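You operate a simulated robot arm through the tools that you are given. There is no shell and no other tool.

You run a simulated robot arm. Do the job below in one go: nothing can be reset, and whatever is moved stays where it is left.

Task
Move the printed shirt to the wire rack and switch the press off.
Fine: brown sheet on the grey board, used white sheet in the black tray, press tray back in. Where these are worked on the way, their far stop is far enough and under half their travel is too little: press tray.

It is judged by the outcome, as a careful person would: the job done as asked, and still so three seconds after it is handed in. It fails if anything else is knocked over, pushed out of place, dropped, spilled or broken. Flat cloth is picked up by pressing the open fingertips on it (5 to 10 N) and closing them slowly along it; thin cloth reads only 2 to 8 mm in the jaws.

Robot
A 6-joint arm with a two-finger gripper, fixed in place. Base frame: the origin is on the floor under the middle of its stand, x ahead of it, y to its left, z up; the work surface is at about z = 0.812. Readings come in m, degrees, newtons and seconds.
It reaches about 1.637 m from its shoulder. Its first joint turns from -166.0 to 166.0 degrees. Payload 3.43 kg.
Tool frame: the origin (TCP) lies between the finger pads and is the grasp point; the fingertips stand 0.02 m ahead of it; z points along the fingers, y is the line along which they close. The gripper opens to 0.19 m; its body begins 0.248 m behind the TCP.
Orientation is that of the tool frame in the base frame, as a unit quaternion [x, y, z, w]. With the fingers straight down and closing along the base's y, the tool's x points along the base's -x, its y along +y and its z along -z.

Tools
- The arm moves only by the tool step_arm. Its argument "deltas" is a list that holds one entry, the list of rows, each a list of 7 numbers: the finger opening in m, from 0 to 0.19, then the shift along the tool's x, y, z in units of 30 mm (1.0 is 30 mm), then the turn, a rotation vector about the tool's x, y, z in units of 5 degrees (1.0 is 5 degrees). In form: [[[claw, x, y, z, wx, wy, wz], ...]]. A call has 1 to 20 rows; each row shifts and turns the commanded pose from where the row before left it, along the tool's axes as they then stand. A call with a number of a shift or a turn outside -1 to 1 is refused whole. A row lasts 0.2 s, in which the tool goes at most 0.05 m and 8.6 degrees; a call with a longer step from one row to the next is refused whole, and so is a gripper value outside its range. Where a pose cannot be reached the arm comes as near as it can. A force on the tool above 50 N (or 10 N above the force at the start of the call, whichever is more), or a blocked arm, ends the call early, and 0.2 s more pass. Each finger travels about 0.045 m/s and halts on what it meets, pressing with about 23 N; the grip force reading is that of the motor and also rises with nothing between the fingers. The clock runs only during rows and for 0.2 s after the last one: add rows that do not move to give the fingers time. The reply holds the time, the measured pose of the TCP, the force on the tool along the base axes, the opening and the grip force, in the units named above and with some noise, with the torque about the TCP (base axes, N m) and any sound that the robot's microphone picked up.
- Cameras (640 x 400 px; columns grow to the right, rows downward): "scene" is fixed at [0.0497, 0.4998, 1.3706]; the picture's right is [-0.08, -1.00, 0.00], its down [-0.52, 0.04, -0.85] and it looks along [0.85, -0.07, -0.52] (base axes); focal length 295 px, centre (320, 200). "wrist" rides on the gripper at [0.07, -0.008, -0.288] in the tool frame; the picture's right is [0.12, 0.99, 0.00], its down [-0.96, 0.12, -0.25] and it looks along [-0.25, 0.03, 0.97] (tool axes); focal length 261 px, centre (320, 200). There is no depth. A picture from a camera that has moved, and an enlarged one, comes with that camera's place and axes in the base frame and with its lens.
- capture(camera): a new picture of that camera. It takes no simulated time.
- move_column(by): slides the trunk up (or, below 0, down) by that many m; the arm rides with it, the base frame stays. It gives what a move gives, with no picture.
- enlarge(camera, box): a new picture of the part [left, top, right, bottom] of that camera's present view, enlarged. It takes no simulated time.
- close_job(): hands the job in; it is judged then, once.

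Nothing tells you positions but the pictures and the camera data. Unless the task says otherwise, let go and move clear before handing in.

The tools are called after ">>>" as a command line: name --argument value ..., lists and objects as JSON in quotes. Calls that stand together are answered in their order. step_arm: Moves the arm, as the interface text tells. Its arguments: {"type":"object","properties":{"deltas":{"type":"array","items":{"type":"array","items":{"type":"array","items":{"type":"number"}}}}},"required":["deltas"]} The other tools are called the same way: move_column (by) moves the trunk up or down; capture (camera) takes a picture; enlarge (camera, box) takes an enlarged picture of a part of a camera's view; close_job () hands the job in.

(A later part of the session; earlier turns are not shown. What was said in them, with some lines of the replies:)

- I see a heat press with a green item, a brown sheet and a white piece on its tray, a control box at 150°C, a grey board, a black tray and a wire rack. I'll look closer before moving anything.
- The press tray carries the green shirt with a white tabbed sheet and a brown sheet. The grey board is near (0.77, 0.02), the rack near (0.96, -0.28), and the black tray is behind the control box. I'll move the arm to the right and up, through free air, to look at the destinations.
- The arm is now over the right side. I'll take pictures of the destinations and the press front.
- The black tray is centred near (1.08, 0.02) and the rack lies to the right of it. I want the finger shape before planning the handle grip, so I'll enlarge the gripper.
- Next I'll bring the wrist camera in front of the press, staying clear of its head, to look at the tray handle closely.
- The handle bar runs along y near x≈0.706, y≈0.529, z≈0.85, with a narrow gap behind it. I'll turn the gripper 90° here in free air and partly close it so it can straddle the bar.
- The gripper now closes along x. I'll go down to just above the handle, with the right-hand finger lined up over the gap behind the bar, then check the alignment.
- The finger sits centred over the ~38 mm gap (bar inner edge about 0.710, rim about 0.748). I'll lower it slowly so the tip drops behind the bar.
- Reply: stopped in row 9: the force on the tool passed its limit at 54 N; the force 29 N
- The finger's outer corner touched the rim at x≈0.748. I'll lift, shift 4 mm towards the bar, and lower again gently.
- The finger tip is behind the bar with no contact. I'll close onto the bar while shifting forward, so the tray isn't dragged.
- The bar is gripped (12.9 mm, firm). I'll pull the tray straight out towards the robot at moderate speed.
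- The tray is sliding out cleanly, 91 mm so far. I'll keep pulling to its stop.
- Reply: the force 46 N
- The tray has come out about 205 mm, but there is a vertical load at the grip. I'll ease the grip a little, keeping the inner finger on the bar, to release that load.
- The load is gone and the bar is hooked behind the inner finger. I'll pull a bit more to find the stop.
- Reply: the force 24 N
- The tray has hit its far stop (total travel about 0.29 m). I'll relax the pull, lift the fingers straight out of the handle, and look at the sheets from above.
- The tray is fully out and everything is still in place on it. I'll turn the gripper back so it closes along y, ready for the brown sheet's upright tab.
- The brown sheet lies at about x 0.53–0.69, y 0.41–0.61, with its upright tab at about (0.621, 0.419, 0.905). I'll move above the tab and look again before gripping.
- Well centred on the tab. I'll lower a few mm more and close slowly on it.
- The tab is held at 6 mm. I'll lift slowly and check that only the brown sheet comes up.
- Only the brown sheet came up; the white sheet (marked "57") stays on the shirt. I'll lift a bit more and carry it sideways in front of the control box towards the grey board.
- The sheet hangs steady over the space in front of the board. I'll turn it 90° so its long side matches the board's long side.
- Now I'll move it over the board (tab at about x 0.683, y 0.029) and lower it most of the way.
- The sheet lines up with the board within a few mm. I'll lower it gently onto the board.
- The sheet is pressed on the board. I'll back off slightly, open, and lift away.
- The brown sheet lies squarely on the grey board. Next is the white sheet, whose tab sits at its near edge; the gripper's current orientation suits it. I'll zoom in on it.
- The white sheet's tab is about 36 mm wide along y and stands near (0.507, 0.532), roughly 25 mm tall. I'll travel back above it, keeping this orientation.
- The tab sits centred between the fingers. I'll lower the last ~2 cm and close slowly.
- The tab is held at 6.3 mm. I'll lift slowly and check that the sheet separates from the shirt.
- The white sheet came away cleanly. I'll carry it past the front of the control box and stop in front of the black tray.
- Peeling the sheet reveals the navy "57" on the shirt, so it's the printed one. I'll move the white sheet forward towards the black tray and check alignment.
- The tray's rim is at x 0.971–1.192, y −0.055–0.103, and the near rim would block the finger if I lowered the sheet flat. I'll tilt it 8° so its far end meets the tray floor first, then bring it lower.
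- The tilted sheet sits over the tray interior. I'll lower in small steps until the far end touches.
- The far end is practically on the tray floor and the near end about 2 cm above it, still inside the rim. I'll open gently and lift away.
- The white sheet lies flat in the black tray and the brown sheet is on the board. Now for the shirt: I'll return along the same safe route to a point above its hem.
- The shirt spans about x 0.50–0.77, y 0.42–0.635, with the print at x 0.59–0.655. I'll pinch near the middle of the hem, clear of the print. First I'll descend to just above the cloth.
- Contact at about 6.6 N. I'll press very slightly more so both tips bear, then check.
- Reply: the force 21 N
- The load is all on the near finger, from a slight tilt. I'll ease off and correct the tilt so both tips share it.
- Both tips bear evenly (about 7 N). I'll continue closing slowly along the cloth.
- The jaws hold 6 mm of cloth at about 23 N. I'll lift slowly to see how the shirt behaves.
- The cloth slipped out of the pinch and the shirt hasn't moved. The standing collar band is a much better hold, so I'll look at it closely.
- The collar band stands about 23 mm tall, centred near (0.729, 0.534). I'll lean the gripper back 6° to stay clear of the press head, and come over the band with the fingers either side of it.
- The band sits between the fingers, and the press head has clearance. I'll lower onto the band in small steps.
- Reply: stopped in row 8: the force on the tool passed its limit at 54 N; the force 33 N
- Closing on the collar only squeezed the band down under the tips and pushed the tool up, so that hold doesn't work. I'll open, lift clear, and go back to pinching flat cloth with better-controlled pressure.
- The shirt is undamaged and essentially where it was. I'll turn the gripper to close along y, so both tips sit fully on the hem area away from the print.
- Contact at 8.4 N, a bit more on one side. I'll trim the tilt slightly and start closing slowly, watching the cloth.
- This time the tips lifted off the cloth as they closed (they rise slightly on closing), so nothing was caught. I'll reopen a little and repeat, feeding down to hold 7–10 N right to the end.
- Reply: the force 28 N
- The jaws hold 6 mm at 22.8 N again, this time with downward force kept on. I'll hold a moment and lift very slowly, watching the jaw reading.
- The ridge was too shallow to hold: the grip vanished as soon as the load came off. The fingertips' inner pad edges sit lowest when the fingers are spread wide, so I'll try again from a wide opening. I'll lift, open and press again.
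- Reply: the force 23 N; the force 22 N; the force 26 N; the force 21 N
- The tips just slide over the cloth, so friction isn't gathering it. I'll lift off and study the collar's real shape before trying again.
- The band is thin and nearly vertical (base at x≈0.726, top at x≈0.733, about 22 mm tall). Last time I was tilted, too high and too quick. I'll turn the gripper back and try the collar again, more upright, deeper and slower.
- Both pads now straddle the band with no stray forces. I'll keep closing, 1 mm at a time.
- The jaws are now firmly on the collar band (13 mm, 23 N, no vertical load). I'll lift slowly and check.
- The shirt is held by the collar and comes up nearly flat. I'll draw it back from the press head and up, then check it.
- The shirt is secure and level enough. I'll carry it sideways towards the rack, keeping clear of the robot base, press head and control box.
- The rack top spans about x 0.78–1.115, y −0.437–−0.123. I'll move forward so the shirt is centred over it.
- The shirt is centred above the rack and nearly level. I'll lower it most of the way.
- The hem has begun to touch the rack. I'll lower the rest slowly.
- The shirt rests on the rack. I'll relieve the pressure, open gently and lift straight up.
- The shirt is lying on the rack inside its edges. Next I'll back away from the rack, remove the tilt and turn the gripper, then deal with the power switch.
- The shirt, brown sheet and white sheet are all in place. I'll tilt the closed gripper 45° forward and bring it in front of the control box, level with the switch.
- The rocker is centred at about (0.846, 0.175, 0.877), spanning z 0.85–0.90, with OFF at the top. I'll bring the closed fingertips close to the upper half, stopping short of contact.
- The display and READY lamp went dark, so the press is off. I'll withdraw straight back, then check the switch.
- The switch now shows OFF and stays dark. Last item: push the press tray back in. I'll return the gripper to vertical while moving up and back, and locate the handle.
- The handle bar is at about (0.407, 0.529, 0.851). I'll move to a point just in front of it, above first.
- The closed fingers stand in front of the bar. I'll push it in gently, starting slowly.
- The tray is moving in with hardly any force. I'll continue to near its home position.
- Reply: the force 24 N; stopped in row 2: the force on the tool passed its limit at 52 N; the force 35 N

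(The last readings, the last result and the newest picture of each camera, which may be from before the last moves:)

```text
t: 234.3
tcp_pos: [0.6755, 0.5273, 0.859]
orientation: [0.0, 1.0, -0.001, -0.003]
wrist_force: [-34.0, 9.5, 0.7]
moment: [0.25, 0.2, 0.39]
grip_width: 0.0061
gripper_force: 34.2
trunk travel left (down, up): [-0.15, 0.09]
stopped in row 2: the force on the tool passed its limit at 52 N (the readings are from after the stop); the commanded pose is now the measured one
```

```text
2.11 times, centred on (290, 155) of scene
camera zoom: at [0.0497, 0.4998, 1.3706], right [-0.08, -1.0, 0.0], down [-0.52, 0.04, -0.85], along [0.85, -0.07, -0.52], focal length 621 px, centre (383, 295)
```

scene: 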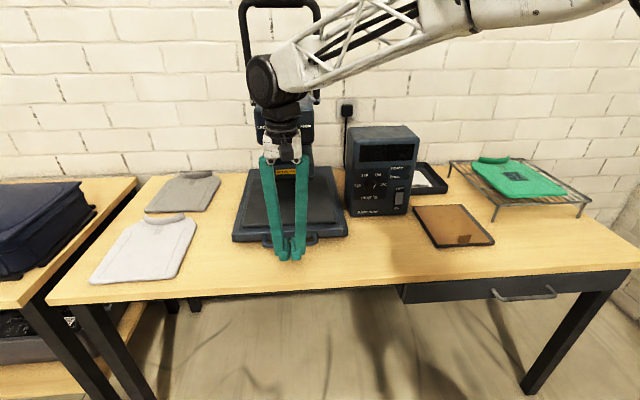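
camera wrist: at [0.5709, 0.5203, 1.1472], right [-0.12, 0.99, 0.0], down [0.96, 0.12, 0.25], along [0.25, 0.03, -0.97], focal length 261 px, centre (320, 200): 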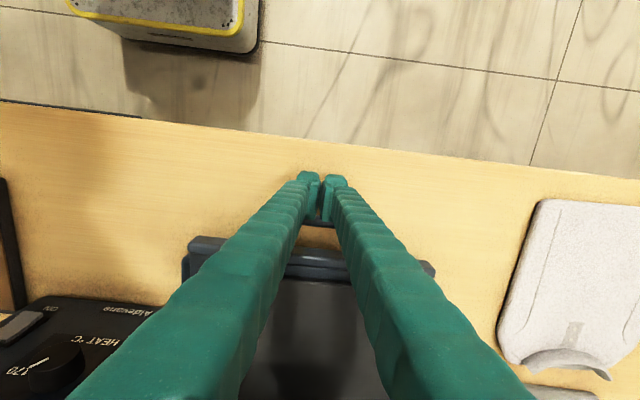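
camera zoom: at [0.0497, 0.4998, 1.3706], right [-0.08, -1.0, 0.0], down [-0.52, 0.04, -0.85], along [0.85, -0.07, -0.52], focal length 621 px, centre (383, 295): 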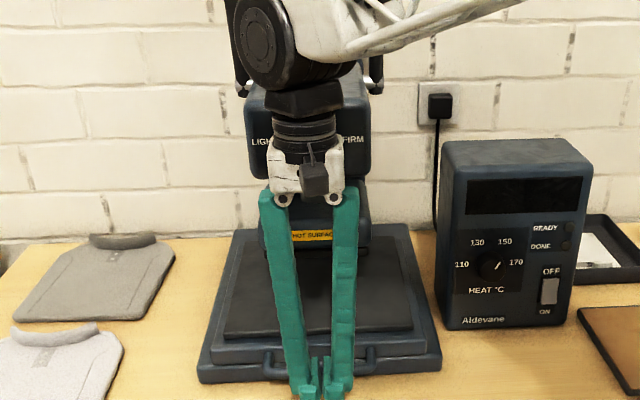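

The tray is against its inner stop, back where it started. I'll back away, lift clear and check everything.

>>> step_arm --deltas '[[[0.0, 0.1, 0, 0, 0, 0, 0], [0.0, 0.3, 0, 0, 0, 0, 0], [0.0, 0.6, 0, 0, 0, 0, 0], [0.0, 0.6, 0, -0.3, 0, 0, 0], [0.0, 0.6, 0, -0.8, 0, 0, 0], [0.0, 0.5, 0, -1, 0, 0, 0], [0.0, 0.3, 0, -1, 0, 0, 0], [0.0, 0, 0, -1, 0, 0, 0], [0.0, 0, 0, -1, 0, 0, 0], [0.0, 0, 0, -1, 0, 0, 0], [0.0, 0, 0, -1, 0, 0, 0], [0.0, 0, 0, 0, 0, 0, 0]]]'

>>> capture --camera "scene"

>>> capture --camera "wrist"

>>> enlarge --camera "scene" --box '[220, 60, 360, 250]'

>>> enlarge --camera "scene" --box '[340, 110, 640, 270]'

```text
t: 236.9
tcp_pos: [0.5903, 0.5281, 1.0743]
orientation: [0.0, 1.0, -0.001, -0.001]
wrist_force: [-0.4, -0.4, 0.1]
moment: [-0.01, 0.06, -0.03]
grip_width: 0.0001
gripper_force: 34.7
trunk travel left (down, up): [-0.15, 0.09]
```

```text
taken
```

scene: 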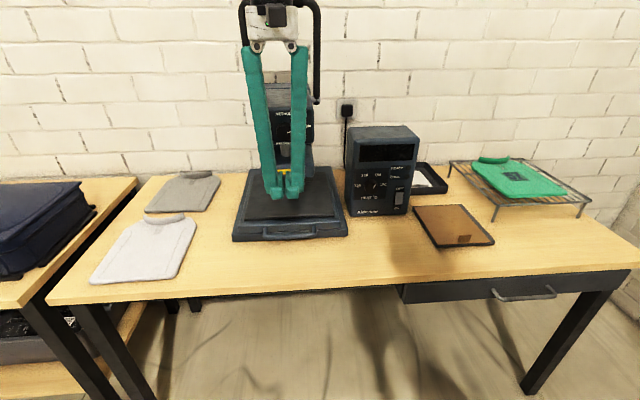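

```text
taken
camera wrist: at [0.5213, 0.5201, 1.3625], right [-0.12, 0.99, 0.0], down [0.96, 0.11, 0.25], along [0.24, 0.03, -0.97], focal length 261 px, centre (320, 200)
```

wrist: 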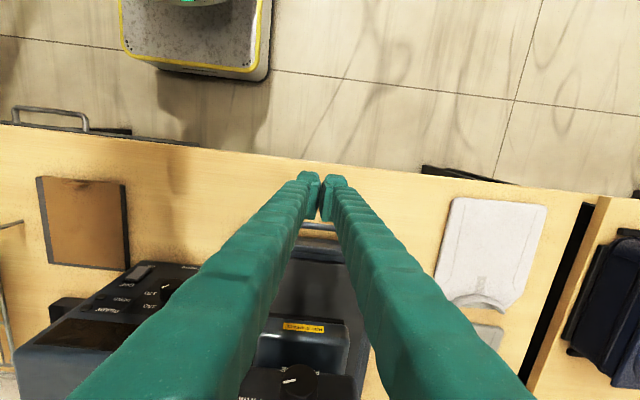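

```text
2.11 times, centred on (290, 155) of scene
camera zoom: at [0.0497, 0.4998, 1.3706], right [-0.08, -1.0, 0.0], down [-0.52, 0.04, -0.85], along [0.85, -0.07, -0.52], focal length 621 px, centre (383, 295)
```

zoom: 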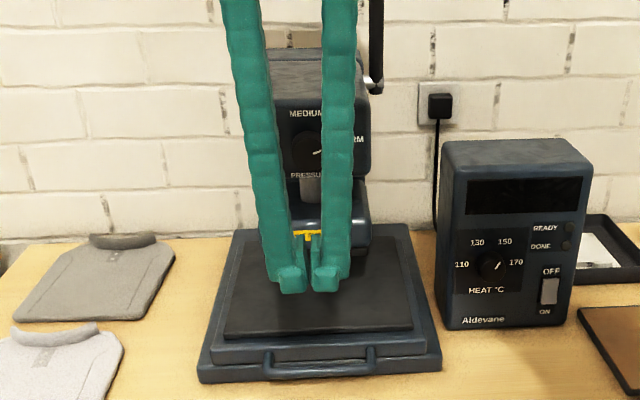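

```text
2.13 times, centred on (490, 190) of scene
camera zoom: at [0.0497, 0.4998, 1.3706], right [-0.08, -1.0, 0.0], down [-0.52, 0.04, -0.85], along [0.85, -0.07, -0.52], focal length 630 px, centre (-43, 221)
```

zoom: 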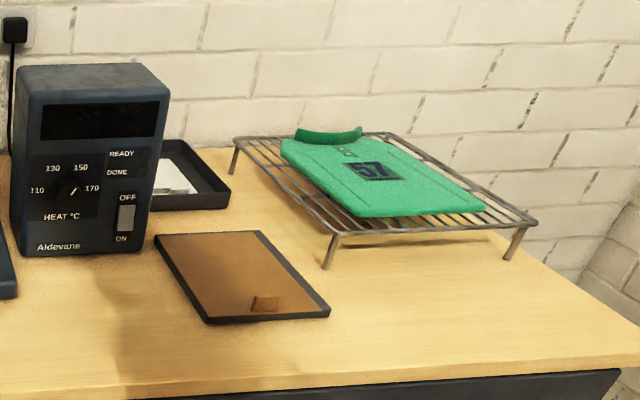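

The shirt "57" lies on the wire rack and the press is off, with its display dark and the rocker on OFF. The brown sheet is on the grey board, the white sheet is in the black tray, and the press tray is back in. The other shirts look undisturbed and the gripper is empty and clear, so I'm handing the job in.

>>> close_job

```text
The job is handed in.
```

The job is done and handed in. I don't have the judging result yet.

- **Shirt:** the printed "57" shirt lies face up on the wire rack, inside its edges. I picked it up by the collar, because pinching the flat cloth at the hem kept slipping.
- **Press:** it is switched off; the display and READY lamp went dark and the rocker is on OFF.
- **Brown sheet:** it lies on the grey board, turned 90° so its long side matches the board. It sits about flush with the board's left edge.
- **White sheet:** it is flat in the black tray. I set its far end down first and let the near end drop about 2 cm, because the rim blocked the fingers.
- **Press tray:** I pulled it out to its far stop to reach the shirt, then pushed it back in to its inner stop.

In the last pictures nothing else was knocked over or out of place. My first collar grip pressed down on the shirt at just over 50 N; I saw no damage afterwards.
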